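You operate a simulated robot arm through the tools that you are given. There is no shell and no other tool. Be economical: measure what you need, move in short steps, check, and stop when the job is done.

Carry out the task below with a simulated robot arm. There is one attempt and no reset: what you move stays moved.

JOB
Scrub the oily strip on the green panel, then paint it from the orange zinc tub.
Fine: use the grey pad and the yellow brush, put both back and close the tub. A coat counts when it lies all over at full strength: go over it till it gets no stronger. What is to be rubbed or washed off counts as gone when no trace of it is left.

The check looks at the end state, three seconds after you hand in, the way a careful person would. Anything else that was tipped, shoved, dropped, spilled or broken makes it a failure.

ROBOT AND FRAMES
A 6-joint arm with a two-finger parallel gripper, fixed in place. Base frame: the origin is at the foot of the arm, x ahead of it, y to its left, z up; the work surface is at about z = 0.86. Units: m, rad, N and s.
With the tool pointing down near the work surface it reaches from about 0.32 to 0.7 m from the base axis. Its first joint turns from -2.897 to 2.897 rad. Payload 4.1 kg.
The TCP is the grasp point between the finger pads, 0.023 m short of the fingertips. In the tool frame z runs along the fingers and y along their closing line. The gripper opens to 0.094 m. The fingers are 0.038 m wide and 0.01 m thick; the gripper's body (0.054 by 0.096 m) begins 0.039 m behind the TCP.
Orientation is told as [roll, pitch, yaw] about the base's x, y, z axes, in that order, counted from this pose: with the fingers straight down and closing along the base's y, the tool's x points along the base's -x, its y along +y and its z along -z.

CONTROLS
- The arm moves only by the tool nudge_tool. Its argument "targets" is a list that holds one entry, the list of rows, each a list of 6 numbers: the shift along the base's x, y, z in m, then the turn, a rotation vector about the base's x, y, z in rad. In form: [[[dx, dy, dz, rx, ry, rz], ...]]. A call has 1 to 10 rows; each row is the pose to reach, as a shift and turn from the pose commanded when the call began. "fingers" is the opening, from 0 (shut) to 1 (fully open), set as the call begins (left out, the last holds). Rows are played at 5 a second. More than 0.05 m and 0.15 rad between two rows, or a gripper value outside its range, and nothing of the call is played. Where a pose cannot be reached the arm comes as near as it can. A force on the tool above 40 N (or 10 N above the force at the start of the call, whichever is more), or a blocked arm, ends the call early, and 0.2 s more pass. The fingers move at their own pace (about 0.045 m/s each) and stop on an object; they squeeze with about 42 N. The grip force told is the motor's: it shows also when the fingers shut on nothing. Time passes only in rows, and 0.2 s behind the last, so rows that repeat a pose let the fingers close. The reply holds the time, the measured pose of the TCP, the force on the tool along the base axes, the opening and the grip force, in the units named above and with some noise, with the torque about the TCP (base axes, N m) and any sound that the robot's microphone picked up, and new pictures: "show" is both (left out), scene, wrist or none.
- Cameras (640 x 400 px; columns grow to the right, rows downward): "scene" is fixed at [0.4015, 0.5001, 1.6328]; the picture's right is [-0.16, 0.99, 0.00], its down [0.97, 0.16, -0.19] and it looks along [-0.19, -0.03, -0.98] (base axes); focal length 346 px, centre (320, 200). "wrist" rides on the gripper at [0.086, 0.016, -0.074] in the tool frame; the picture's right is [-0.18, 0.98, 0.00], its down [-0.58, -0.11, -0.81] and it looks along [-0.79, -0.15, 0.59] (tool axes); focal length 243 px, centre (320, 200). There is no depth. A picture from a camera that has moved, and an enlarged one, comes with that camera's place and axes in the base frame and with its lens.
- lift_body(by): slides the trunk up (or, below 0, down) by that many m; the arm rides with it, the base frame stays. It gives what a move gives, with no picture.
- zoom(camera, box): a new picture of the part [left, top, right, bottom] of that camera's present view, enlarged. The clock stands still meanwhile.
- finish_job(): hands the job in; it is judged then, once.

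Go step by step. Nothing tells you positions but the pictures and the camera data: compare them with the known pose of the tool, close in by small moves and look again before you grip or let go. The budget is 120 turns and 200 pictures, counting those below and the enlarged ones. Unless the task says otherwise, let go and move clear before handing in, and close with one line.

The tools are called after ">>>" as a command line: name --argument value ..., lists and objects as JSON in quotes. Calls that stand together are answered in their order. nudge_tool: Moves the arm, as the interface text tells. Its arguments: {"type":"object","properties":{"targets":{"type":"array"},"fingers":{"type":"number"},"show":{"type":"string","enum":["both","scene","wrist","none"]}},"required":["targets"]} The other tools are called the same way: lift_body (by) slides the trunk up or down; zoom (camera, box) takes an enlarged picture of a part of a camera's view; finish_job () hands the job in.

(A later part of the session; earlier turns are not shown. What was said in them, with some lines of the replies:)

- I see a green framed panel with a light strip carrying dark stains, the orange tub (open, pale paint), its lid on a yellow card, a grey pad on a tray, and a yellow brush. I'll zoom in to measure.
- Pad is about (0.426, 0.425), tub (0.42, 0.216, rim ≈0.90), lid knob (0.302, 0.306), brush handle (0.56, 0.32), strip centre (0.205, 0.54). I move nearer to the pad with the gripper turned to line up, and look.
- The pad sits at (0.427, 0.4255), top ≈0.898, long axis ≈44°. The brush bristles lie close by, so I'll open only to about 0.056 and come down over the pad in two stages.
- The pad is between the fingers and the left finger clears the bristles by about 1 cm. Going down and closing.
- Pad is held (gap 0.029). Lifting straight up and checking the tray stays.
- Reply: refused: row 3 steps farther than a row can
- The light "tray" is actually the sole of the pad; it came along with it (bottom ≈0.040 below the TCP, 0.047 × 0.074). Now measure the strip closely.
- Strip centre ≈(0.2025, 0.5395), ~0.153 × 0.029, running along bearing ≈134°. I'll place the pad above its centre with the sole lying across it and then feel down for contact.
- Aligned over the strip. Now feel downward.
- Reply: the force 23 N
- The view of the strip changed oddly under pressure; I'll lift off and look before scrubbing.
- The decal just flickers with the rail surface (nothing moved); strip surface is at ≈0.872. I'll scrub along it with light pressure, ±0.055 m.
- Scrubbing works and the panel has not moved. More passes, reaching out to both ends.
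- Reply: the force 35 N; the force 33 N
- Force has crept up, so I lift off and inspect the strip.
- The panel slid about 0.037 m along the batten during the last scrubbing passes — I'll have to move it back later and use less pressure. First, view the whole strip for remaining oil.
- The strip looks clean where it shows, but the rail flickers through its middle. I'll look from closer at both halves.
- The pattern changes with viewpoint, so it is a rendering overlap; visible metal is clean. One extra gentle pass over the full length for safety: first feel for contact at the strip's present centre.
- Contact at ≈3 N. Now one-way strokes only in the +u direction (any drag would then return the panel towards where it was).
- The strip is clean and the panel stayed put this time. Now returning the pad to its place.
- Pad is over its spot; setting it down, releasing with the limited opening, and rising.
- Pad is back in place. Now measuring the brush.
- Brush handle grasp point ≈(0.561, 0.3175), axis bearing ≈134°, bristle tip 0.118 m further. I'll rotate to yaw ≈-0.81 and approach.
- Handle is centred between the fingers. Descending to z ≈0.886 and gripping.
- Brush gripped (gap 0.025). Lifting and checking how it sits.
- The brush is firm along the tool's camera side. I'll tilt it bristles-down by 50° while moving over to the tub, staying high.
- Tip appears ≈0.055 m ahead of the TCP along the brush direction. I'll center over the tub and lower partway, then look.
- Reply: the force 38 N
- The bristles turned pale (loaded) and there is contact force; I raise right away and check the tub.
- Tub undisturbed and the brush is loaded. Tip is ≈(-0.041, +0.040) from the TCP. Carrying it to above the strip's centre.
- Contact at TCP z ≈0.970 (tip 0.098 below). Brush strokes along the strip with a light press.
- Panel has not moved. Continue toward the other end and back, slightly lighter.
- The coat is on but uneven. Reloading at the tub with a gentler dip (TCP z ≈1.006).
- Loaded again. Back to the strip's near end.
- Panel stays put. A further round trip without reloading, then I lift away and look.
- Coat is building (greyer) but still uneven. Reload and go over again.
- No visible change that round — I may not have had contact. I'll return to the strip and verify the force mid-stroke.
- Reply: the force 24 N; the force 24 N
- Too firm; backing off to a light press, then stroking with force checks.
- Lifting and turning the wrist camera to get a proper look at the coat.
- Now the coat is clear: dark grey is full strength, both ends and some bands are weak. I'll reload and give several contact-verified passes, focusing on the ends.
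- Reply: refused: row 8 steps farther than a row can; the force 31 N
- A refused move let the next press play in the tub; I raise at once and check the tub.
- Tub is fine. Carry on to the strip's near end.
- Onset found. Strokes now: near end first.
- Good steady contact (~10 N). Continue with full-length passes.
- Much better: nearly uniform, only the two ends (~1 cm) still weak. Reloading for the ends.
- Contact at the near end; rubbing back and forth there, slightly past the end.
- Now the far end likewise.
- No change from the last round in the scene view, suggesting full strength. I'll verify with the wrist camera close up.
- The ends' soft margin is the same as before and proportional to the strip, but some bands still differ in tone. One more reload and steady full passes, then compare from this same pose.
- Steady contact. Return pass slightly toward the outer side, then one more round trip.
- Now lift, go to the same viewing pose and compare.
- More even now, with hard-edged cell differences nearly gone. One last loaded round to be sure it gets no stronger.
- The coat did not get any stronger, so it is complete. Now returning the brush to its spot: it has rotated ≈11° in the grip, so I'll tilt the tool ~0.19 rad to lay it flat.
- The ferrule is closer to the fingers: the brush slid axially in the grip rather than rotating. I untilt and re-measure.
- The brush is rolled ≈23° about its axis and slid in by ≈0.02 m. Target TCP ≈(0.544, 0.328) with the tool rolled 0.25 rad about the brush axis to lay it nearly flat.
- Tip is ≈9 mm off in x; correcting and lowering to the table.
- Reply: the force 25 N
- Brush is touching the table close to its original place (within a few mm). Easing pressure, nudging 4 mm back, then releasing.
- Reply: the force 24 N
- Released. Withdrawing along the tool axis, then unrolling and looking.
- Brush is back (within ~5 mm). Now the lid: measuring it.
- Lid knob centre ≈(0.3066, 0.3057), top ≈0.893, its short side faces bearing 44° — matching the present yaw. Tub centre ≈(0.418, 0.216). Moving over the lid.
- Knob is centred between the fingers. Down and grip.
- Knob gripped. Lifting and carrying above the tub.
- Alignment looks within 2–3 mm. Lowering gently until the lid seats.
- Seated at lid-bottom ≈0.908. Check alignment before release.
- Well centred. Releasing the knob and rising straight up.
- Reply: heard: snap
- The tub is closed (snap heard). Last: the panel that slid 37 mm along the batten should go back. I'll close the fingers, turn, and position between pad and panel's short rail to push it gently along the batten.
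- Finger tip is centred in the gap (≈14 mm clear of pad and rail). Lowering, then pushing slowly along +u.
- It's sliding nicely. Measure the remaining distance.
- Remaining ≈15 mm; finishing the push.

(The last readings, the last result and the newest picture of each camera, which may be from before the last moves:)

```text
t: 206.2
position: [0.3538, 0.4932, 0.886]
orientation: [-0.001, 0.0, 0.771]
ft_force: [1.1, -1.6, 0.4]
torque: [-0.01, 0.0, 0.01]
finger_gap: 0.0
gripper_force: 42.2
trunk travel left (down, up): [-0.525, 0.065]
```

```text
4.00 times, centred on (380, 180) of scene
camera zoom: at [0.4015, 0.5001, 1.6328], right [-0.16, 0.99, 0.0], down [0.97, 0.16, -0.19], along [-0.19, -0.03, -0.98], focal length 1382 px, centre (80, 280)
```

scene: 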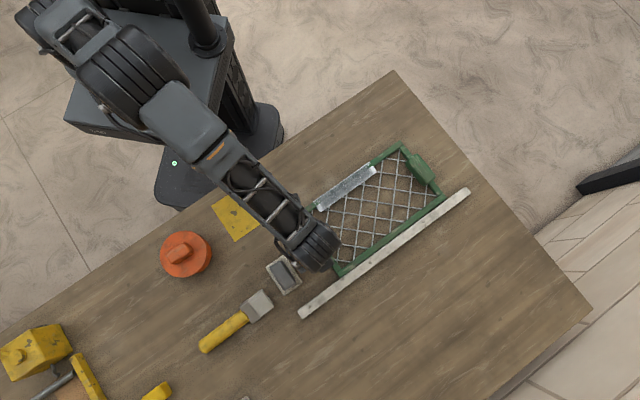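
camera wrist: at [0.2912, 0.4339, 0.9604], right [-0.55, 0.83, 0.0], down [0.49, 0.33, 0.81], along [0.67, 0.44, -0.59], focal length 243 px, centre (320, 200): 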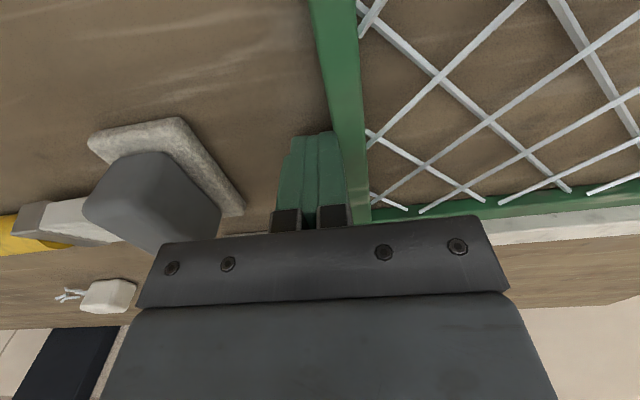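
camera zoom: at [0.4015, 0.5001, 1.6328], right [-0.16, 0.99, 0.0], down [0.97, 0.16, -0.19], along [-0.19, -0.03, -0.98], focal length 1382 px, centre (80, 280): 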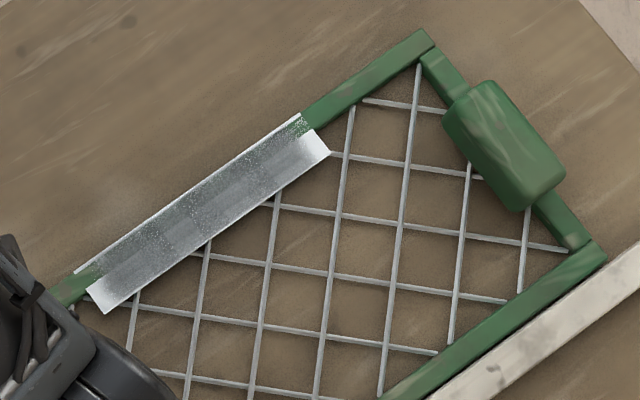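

Panel is back within ~2 mm. Backing off, rising clear, and a final look.

>>> nudge_tool --targets '[[[0.004, -0.004, 0, 0, 0, 0], [0.006, -0.006, 0.02, 0, 0, 0], [0.006, -0.006, 0.06, 0, 0, 0], [-0.005, -0.03, 0.1, 0, 0, 0], [-0.03, -0.06, 0.13, 0, 0, 0], [-0.06, -0.09, 0.15, 0, 0, 0], [-0.09, -0.12, 0.17, 0, 0, 0]]]'

>>> zoom --camera "scene" --box '[310, 150, 390, 215]'

>>> zoom --camera "scene" --box '[190, 245, 310, 360]'

```text
t: 207.8
position: [0.2625, 0.3724, 1.0583]
orientation: [0.002, 0.001, 0.769]
ft_force: [0.1, -0.6, 0.2]
torque: [-0.01, 0.01, 0.01]
finger_gap: 0.0
gripper_force: 41.9
trunk travel left (down, up): [-0.525, 0.065]
camera wrist: at [0.1903, 0.3234, 1.1326], right [-0.55, 0.83, 0.0], down [0.49, 0.33, 0.81], along [0.67, 0.44, -0.59], focal length 243 px, centre (320, 200)
```

scene: 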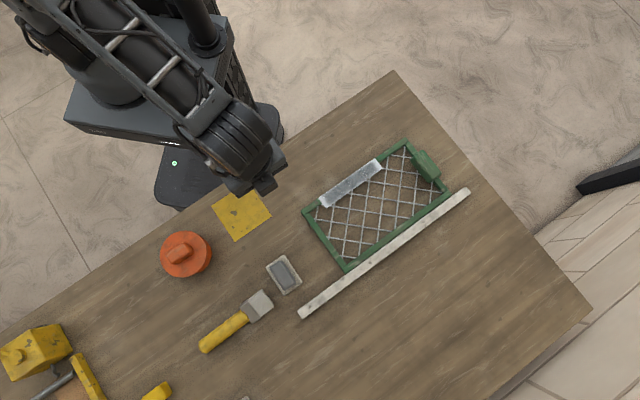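
wrist: 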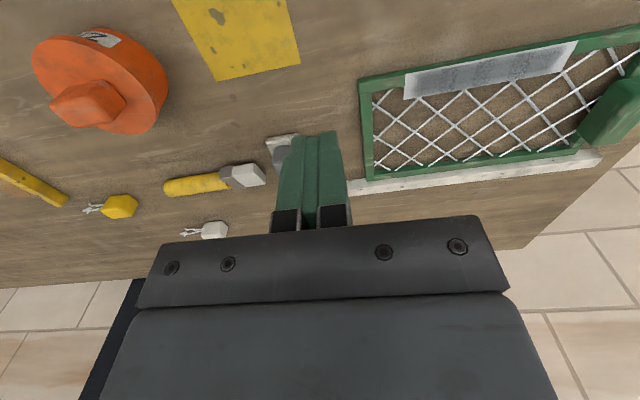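

```text
6.15 times, centred on (350, 182) of scene
camera zoom: at [0.4015, 0.5001, 1.6328], right [-0.16, 0.99, 0.0], down [0.97, 0.16, -0.19], along [-0.19, -0.03, -0.98], focal length 2126 px, centre (135, 308)
```

zoom: 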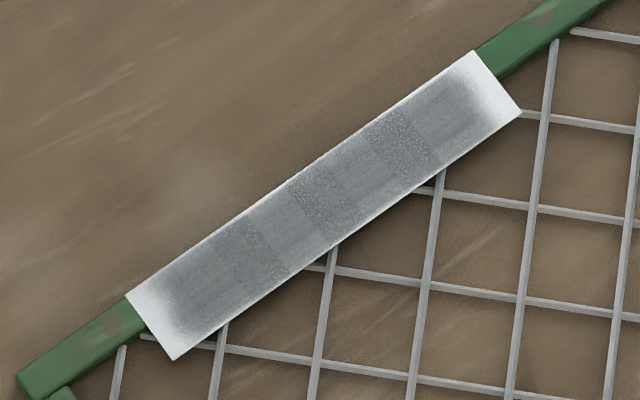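

```text
3.48 times, centred on (250, 302) of scene
camera zoom: at [0.4015, 0.5001, 1.6328], right [-0.16, 0.99, 0.0], down [0.97, 0.16, -0.19], along [-0.19, -0.03, -0.98], focal length 1202 px, centre (564, -156)
```

zoom: 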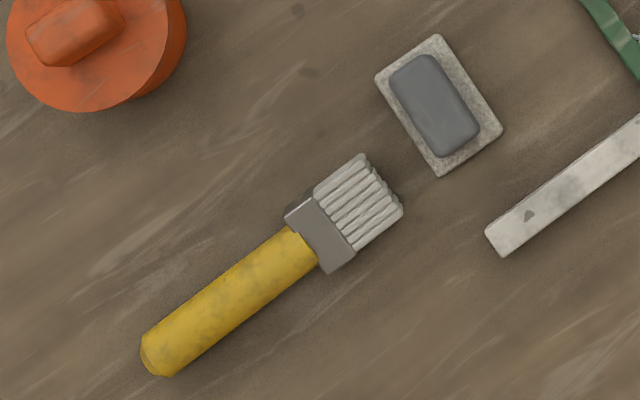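

>>> zoom --camera "wrist" --box '[390, 30, 600, 110]'

```text
3.05 times, centred on (495, 70) of wrist
camera zoom: at [0.1903, 0.3234, 1.1326], right [-0.55, 0.83, 0.0], down [0.49, 0.33, 0.81], along [0.67, 0.44, -0.59], focal length 739 px, centre (-213, 596)
```

zoom: 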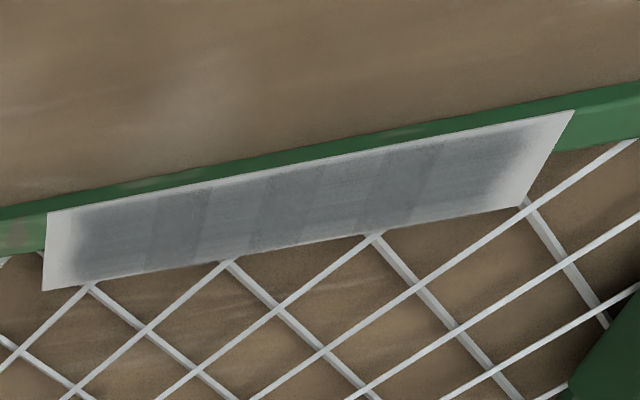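

Everything checks out: the strip is evenly coated with no oil visible, the tub is closed, and the pad and brush are back in place. The panel is home and the arm is clear, so I'm handing in.

>>> finish_job

```text
The job is handed in.
```

I scrubbed the strip clean, painted it zinc grey until further coats made no visible difference, put the pad and brush back, and snapped the tub shut. The panel slid about 37 mm along the batten during scrubbing. I pushed it back to within about 2 mm of where it started, and the brush lies about 5 mm from its original spot.
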